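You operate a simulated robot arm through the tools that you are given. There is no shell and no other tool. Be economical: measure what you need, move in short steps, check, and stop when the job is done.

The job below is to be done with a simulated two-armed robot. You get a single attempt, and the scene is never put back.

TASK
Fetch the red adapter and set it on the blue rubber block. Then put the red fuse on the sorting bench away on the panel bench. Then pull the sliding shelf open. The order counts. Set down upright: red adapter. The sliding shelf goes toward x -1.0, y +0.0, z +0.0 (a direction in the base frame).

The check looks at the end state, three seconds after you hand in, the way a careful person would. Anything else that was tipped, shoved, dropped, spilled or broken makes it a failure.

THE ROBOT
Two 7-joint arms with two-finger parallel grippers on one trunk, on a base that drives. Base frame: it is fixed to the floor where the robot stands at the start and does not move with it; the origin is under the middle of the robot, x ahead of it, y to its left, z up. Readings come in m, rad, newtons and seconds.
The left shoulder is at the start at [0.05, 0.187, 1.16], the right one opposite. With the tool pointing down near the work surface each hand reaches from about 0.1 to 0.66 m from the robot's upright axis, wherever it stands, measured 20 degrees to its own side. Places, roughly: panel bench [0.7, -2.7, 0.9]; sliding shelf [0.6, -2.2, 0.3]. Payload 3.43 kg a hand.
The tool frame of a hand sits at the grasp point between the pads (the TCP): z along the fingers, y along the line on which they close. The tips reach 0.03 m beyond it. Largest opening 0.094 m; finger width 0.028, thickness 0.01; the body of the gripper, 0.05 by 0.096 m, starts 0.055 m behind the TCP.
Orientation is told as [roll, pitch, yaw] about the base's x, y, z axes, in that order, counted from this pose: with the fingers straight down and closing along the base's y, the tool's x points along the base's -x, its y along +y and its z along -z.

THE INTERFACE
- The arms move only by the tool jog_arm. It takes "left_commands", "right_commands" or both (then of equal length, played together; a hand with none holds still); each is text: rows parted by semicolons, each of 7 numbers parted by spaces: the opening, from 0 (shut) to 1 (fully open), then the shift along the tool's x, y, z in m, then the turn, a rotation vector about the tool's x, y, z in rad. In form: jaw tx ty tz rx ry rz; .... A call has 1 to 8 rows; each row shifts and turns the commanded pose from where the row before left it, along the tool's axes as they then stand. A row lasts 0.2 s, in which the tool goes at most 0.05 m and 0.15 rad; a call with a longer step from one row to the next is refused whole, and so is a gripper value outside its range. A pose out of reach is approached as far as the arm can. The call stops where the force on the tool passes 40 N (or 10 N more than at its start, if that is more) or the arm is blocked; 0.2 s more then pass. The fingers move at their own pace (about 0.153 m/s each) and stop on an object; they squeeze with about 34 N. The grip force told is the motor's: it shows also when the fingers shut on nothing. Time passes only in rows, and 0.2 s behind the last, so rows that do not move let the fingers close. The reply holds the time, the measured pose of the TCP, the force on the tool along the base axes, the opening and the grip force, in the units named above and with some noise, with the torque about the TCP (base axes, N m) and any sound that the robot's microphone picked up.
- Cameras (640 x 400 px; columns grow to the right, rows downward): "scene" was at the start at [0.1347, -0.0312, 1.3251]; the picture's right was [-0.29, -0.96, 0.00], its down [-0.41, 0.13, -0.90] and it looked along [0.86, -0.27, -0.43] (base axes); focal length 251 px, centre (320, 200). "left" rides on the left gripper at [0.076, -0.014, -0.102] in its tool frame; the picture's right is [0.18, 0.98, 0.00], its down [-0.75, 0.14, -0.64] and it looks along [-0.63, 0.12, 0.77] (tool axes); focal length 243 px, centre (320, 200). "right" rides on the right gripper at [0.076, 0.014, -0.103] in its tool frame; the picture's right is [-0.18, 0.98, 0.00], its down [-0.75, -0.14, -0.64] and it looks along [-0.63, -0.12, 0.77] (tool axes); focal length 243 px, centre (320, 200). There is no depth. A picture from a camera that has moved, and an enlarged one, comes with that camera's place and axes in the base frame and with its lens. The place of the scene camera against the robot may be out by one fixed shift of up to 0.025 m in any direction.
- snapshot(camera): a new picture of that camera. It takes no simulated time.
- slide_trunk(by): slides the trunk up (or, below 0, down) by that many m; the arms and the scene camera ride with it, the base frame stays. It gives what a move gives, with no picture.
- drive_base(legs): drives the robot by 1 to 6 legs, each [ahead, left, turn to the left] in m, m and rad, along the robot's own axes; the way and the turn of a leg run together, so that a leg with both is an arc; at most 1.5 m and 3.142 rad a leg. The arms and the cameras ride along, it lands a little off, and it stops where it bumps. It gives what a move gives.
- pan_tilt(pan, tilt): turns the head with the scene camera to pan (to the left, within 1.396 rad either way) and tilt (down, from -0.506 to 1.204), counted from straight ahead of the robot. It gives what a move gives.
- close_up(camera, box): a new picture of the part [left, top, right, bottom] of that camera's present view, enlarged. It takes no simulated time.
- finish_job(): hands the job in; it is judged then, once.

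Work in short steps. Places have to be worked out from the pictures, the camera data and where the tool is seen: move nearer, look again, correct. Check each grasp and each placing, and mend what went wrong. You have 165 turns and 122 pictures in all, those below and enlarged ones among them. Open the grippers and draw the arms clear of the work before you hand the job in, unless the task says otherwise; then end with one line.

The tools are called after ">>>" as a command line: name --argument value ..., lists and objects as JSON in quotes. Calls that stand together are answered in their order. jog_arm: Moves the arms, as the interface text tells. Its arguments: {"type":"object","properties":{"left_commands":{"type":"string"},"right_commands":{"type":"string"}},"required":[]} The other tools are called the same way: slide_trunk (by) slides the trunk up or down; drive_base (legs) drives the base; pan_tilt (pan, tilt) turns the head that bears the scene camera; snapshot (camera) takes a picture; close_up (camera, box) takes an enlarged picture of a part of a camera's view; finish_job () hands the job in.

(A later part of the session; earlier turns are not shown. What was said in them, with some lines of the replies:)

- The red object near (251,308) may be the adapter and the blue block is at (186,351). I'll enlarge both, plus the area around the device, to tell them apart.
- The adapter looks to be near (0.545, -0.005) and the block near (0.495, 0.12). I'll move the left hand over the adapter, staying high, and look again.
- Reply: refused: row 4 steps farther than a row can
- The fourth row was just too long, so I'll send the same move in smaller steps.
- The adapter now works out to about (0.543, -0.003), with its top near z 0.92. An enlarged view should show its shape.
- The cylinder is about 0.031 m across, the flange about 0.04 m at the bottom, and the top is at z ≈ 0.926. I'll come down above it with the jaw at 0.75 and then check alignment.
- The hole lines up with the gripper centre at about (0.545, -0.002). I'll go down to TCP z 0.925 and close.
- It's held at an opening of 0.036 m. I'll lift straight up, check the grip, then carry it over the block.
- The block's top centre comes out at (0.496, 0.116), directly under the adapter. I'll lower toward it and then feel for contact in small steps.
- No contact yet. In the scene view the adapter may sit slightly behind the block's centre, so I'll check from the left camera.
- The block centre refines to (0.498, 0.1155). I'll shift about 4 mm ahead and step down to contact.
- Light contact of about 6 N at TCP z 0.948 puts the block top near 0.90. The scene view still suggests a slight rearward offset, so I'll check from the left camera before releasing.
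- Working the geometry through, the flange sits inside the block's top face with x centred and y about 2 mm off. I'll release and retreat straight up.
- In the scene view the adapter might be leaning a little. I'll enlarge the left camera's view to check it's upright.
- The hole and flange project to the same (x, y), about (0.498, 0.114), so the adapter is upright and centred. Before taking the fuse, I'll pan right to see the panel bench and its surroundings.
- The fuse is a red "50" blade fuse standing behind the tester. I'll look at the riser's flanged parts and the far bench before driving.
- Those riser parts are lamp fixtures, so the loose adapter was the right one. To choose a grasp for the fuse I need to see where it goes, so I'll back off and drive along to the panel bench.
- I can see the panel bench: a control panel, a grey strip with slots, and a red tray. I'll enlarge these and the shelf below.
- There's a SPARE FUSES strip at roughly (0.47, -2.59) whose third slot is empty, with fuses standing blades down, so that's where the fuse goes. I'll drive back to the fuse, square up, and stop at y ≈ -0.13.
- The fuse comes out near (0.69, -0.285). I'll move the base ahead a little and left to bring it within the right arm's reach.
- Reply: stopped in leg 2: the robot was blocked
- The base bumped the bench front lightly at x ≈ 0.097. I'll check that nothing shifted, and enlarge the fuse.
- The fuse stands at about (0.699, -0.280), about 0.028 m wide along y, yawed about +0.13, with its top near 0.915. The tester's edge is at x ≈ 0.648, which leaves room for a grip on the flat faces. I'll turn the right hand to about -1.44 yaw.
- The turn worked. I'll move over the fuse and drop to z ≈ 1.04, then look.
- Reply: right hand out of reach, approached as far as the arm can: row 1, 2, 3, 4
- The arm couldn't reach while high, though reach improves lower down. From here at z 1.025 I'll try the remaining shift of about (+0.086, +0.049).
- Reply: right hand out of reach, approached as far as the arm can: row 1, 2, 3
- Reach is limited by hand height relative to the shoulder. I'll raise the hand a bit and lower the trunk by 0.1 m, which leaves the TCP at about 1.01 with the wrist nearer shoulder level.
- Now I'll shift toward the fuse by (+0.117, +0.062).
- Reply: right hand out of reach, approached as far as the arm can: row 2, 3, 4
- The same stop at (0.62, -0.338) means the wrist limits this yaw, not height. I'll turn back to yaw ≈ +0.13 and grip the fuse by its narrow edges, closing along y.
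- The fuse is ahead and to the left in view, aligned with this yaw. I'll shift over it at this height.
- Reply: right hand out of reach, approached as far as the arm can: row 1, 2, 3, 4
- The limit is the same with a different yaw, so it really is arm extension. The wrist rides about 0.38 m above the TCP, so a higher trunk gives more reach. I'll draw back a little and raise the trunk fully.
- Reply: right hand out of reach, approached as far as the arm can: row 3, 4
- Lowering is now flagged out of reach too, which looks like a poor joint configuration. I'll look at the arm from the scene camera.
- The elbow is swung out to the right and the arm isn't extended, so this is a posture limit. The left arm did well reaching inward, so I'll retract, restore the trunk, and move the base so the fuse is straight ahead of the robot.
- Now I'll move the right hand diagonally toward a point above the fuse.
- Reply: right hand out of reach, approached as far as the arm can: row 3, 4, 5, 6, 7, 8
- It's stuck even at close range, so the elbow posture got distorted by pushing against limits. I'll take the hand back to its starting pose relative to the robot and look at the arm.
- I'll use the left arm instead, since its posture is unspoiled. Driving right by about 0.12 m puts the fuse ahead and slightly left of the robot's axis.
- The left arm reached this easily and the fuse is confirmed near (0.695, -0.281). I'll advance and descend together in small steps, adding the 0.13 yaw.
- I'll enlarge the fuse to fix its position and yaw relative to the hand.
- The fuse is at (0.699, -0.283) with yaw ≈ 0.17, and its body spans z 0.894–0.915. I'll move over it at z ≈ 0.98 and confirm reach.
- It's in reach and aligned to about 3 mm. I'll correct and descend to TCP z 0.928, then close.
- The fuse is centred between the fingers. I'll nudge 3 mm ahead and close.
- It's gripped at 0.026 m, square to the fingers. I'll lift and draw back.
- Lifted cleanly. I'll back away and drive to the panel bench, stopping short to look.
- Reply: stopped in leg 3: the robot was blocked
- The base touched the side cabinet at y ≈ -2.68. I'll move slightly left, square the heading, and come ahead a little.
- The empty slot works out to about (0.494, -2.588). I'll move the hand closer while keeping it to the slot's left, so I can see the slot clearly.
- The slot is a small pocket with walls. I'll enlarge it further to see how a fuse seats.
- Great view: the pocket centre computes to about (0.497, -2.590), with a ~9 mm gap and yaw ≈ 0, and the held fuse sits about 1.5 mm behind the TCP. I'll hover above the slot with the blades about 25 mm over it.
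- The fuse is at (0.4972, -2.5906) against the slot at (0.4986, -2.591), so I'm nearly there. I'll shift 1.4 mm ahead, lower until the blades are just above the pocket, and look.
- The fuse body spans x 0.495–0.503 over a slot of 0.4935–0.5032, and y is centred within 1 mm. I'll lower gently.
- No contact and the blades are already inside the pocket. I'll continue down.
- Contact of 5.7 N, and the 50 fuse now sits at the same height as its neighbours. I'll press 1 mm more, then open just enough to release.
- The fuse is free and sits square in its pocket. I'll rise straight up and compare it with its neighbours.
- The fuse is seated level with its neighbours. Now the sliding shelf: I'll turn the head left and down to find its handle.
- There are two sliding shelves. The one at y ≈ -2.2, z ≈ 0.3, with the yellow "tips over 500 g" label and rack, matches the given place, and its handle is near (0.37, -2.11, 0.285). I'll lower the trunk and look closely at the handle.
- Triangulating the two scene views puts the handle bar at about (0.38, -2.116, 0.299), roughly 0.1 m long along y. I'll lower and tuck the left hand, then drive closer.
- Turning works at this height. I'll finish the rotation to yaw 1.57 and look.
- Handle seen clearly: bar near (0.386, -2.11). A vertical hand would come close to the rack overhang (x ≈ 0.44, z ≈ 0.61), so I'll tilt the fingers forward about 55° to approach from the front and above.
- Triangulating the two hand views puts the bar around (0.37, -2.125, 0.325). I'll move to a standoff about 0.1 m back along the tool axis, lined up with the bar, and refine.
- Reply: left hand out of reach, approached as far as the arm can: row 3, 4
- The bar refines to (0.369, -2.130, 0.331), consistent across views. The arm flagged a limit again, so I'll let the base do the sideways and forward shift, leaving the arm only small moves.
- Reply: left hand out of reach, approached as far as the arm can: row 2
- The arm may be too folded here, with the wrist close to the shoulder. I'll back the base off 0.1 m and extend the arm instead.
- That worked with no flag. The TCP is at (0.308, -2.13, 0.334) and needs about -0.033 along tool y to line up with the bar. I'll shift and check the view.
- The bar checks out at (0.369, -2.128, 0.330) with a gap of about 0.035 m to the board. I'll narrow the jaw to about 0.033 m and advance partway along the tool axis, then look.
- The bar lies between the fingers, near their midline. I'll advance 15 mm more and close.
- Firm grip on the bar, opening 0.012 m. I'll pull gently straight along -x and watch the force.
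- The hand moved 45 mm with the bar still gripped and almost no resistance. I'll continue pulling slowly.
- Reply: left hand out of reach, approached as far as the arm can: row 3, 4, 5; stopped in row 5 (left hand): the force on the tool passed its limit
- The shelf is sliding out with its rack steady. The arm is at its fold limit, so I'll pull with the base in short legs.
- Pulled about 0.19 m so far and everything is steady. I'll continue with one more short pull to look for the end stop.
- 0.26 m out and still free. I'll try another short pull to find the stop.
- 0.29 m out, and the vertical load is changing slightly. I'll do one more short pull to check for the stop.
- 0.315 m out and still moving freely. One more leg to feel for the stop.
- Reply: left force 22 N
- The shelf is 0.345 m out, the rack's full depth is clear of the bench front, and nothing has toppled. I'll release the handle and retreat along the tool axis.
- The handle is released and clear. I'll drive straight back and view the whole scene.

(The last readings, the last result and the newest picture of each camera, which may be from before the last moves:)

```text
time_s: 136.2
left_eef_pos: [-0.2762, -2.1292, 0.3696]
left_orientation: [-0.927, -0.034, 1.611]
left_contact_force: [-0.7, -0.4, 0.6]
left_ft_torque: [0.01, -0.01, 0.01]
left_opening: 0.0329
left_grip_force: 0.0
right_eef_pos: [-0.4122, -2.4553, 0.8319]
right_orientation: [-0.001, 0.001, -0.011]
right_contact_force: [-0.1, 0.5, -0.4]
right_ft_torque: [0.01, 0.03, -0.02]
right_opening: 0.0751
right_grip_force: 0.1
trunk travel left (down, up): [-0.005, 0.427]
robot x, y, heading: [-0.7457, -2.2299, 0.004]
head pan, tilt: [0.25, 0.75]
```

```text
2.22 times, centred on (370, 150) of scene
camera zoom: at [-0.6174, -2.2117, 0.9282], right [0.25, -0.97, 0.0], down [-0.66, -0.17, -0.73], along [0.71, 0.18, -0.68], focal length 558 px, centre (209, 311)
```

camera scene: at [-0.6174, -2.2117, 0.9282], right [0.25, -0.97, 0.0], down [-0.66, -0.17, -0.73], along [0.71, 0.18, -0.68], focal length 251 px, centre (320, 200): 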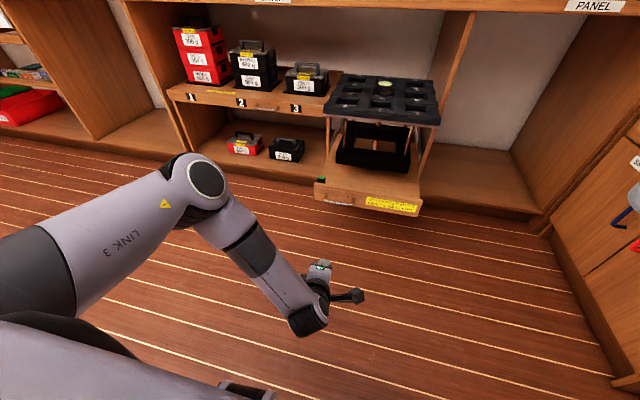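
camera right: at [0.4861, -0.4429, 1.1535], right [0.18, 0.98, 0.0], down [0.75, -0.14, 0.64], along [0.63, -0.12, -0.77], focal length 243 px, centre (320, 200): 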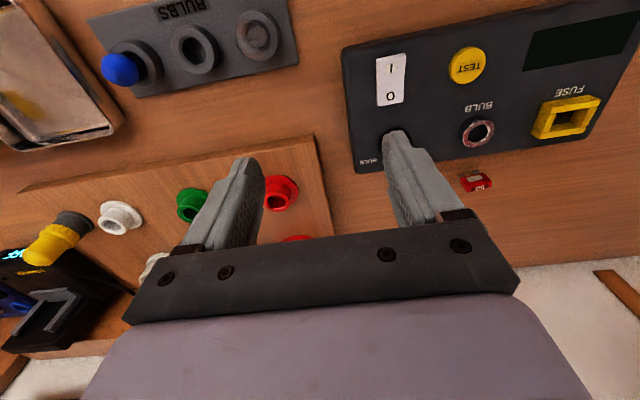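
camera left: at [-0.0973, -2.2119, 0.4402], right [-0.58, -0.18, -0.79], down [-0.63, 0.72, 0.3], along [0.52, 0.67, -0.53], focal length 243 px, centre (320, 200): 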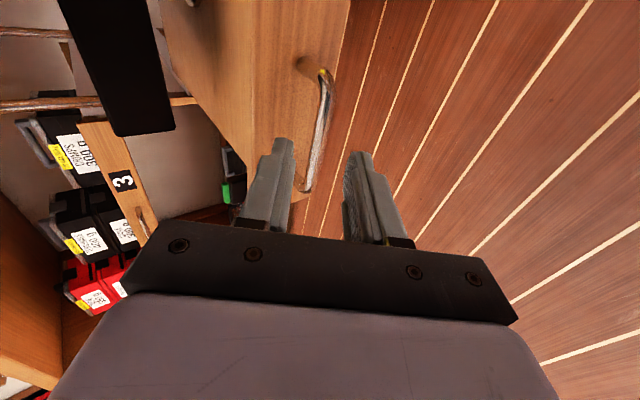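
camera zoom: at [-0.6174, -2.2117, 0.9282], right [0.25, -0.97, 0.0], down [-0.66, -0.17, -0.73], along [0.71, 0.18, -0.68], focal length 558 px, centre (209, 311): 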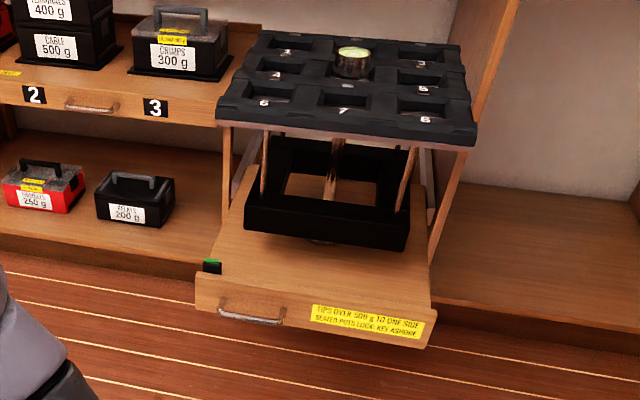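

The shelf is open, with its rack and pot upright, and the boxes nearby are undisturbed. I'll open the grippers and raise the trunk for a last look at the benches.

>>> jog_arm --left_commands "1 0 0 0 0 0 0;1 0 0 0 0 0 0;1 0 0 0 0 0 0" --right_commands "1 0 0 0 0 0 0;1 0 0 0 0 0 0;1 0 0 0 0 0 0"

>>> slide_trunk --by 0.37

>>> pan_tilt --pan 0.5 --tilt 0.3

>>> snapshot --camera "scene"

```text
time_s: 137.0
left_eef_pos: [-0.2761, -2.1296, 0.3701]
left_orientation: [-0.927, -0.034, 1.611]
left_contact_force: [0.2, -0.5, 0.0]
left_ft_torque: [-0.01, 0.01, 0.02]
left_opening: 0.0939
left_grip_force: 0.1
right_eef_pos: [-0.4121, -2.4561, 0.8317]
right_orientation: [-0.001, -0.001, -0.008]
right_contact_force: [0.6, 0.5, -0.1]
right_ft_torque: [-0.02, -0.02, 0.01]
right_opening: 0.0939
right_grip_force: 0.1
trunk travel left (down, up): [-0.005, 0.427]
robot x, y, heading: [-0.7426, -2.2295, -0.001]
head pan, tilt: [0.25, 0.75]
```

```text
time_s: 140.6
left_eef_pos: [-0.2759, -2.1296, 0.739]
left_orientation: [-0.927, -0.035, 1.611]
left_contact_force: [-0.3, 0.4, -0.3]
left_ft_torque: [0.01, -0.02, 0.01]
left_opening: 0.0941
left_grip_force: 0.1
right_eef_pos: [-0.4129, -2.4565, 1.2013]
right_orientation: [-0.001, 0.0, -0.01]
right_contact_force: [0.1, -0.1, 0.7]
right_ft_torque: [0.02, -0.04, -0.04]
right_opening: 0.094
right_grip_force: 0.1
trunk travel left (down, up): [-0.375, 0.057]
robot x, y, heading: [-0.7441, -2.2291, 0.002]
head pan, tilt: [0.25, 0.75]
```

```text
time_s: 141.5
left_eef_pos: [-0.2762, -2.1322, 0.7392]
left_orientation: [-0.928, -0.036, 1.611]
left_contact_force: [0.2, -0.7, 0.2]
left_ft_torque: [0.01, -0.01, -0.01]
left_opening: 0.094
left_grip_force: 0.0
right_eef_pos: [-0.4114, -2.4562, 1.2016]
right_orientation: [-0.001, 0.0, -0.008]
right_contact_force: [0.3, 0.1, 0.5]
right_ft_torque: [-0.03, 0.0, 0.04]
right_opening: 0.0939
right_grip_force: 0.1
trunk travel left (down, up): [-0.375, 0.057]
robot x, y, heading: [-0.7454, -2.2309, -0.003]
head pan, tilt: [0.499, 0.3]
```

```text
28 pictures are left
camera scene: at [-0.6158, -2.1875, 1.3384], right [0.48, -0.88, 0.0], down [-0.26, -0.14, -0.95], along [0.84, 0.46, -0.3], focal length 251 px, centre (320, 200)
```

scene: 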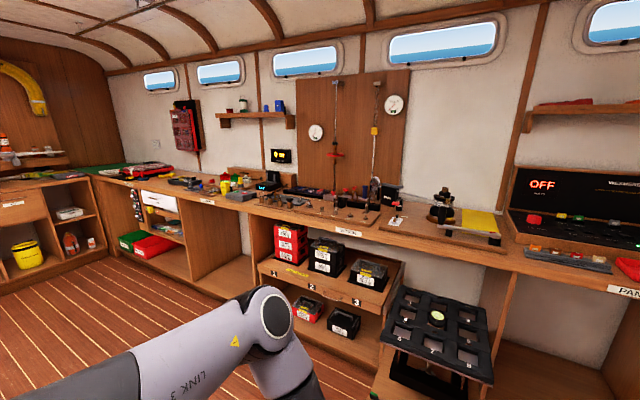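

>>> close_up --camera "scene" --box '[110, 150, 270, 240]'

>>> close_up --camera "scene" --box '[500, 200, 640, 300]'

```text
4.00 times, centred on (190, 195) of scene
camera zoom: at [-0.6158, -2.1875, 1.3384], right [0.48, -0.88, 0.0], down [-0.26, -0.14, -0.95], along [0.84, 0.46, -0.3], focal length 1005 px, centre (840, 220)
```

zoom: 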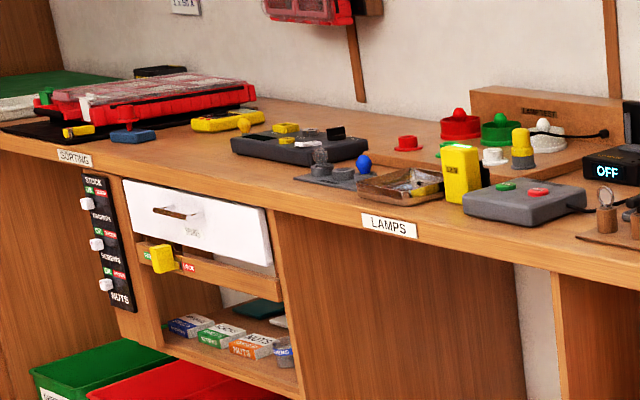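

```text
4.00 times, centred on (570, 250) of scene
camera zoom: at [-0.6158, -2.1875, 1.3384], right [0.48, -0.88, 0.0], down [-0.26, -0.14, -0.95], along [0.84, 0.46, -0.3], focal length 1005 px, centre (-680, 0)
```

zoom: 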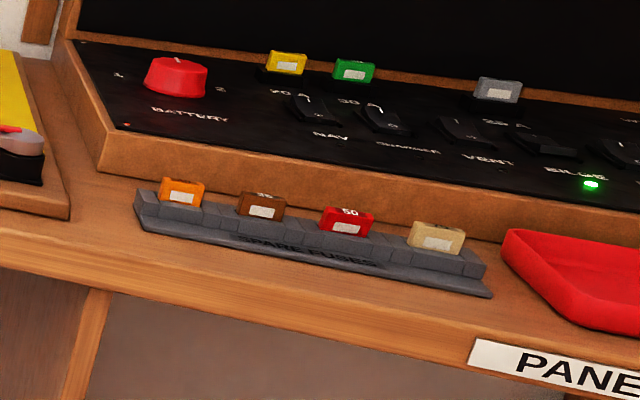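

The fuse is in place. The red case is behind the adapter from here, so I'll zoom in on the blue block.

>>> close_up --camera "scene" --box '[122, 162, 182, 200]'

```text
10.53 times, centred on (152, 181) of scene
camera zoom: at [-0.6158, -2.1875, 1.3384], right [0.48, -0.88, 0.0], down [-0.26, -0.14, -0.95], along [0.84, 0.46, -0.3], focal length 2644 px, centre (2088, 400)
```

zoom: 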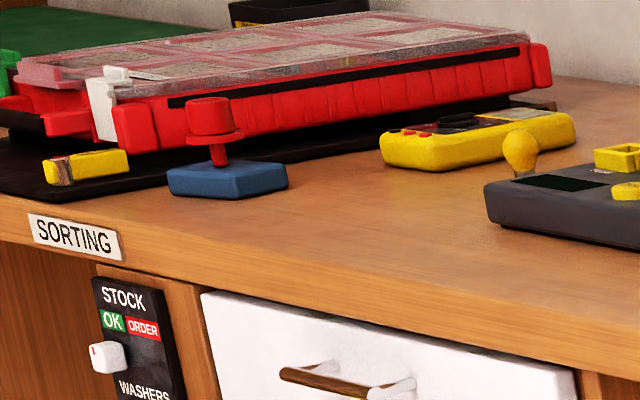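

The adapter stands upright on the block, on its own stem and in the orientation it was found. The fuse sits in the spare-fuse strip and the shelf is open. Both grippers are open and the arms are clear of the work, so I'm handing in.

>>> finish_job

```text
The job is handed in.
```

I handed in the job with all three steps done in order: the red adapter stands upright on the blue rubber block, the red fuse is in the empty slot of the spare-fuse strip on the panel bench, and the sliding shelf is pulled about 0.35 m open toward -x. I never felt the shelf reach an end stop. The base also bumped the bench front once and something beside the panel bench once (I took it for the side cabinet); I saw nothing disturbed in later views.
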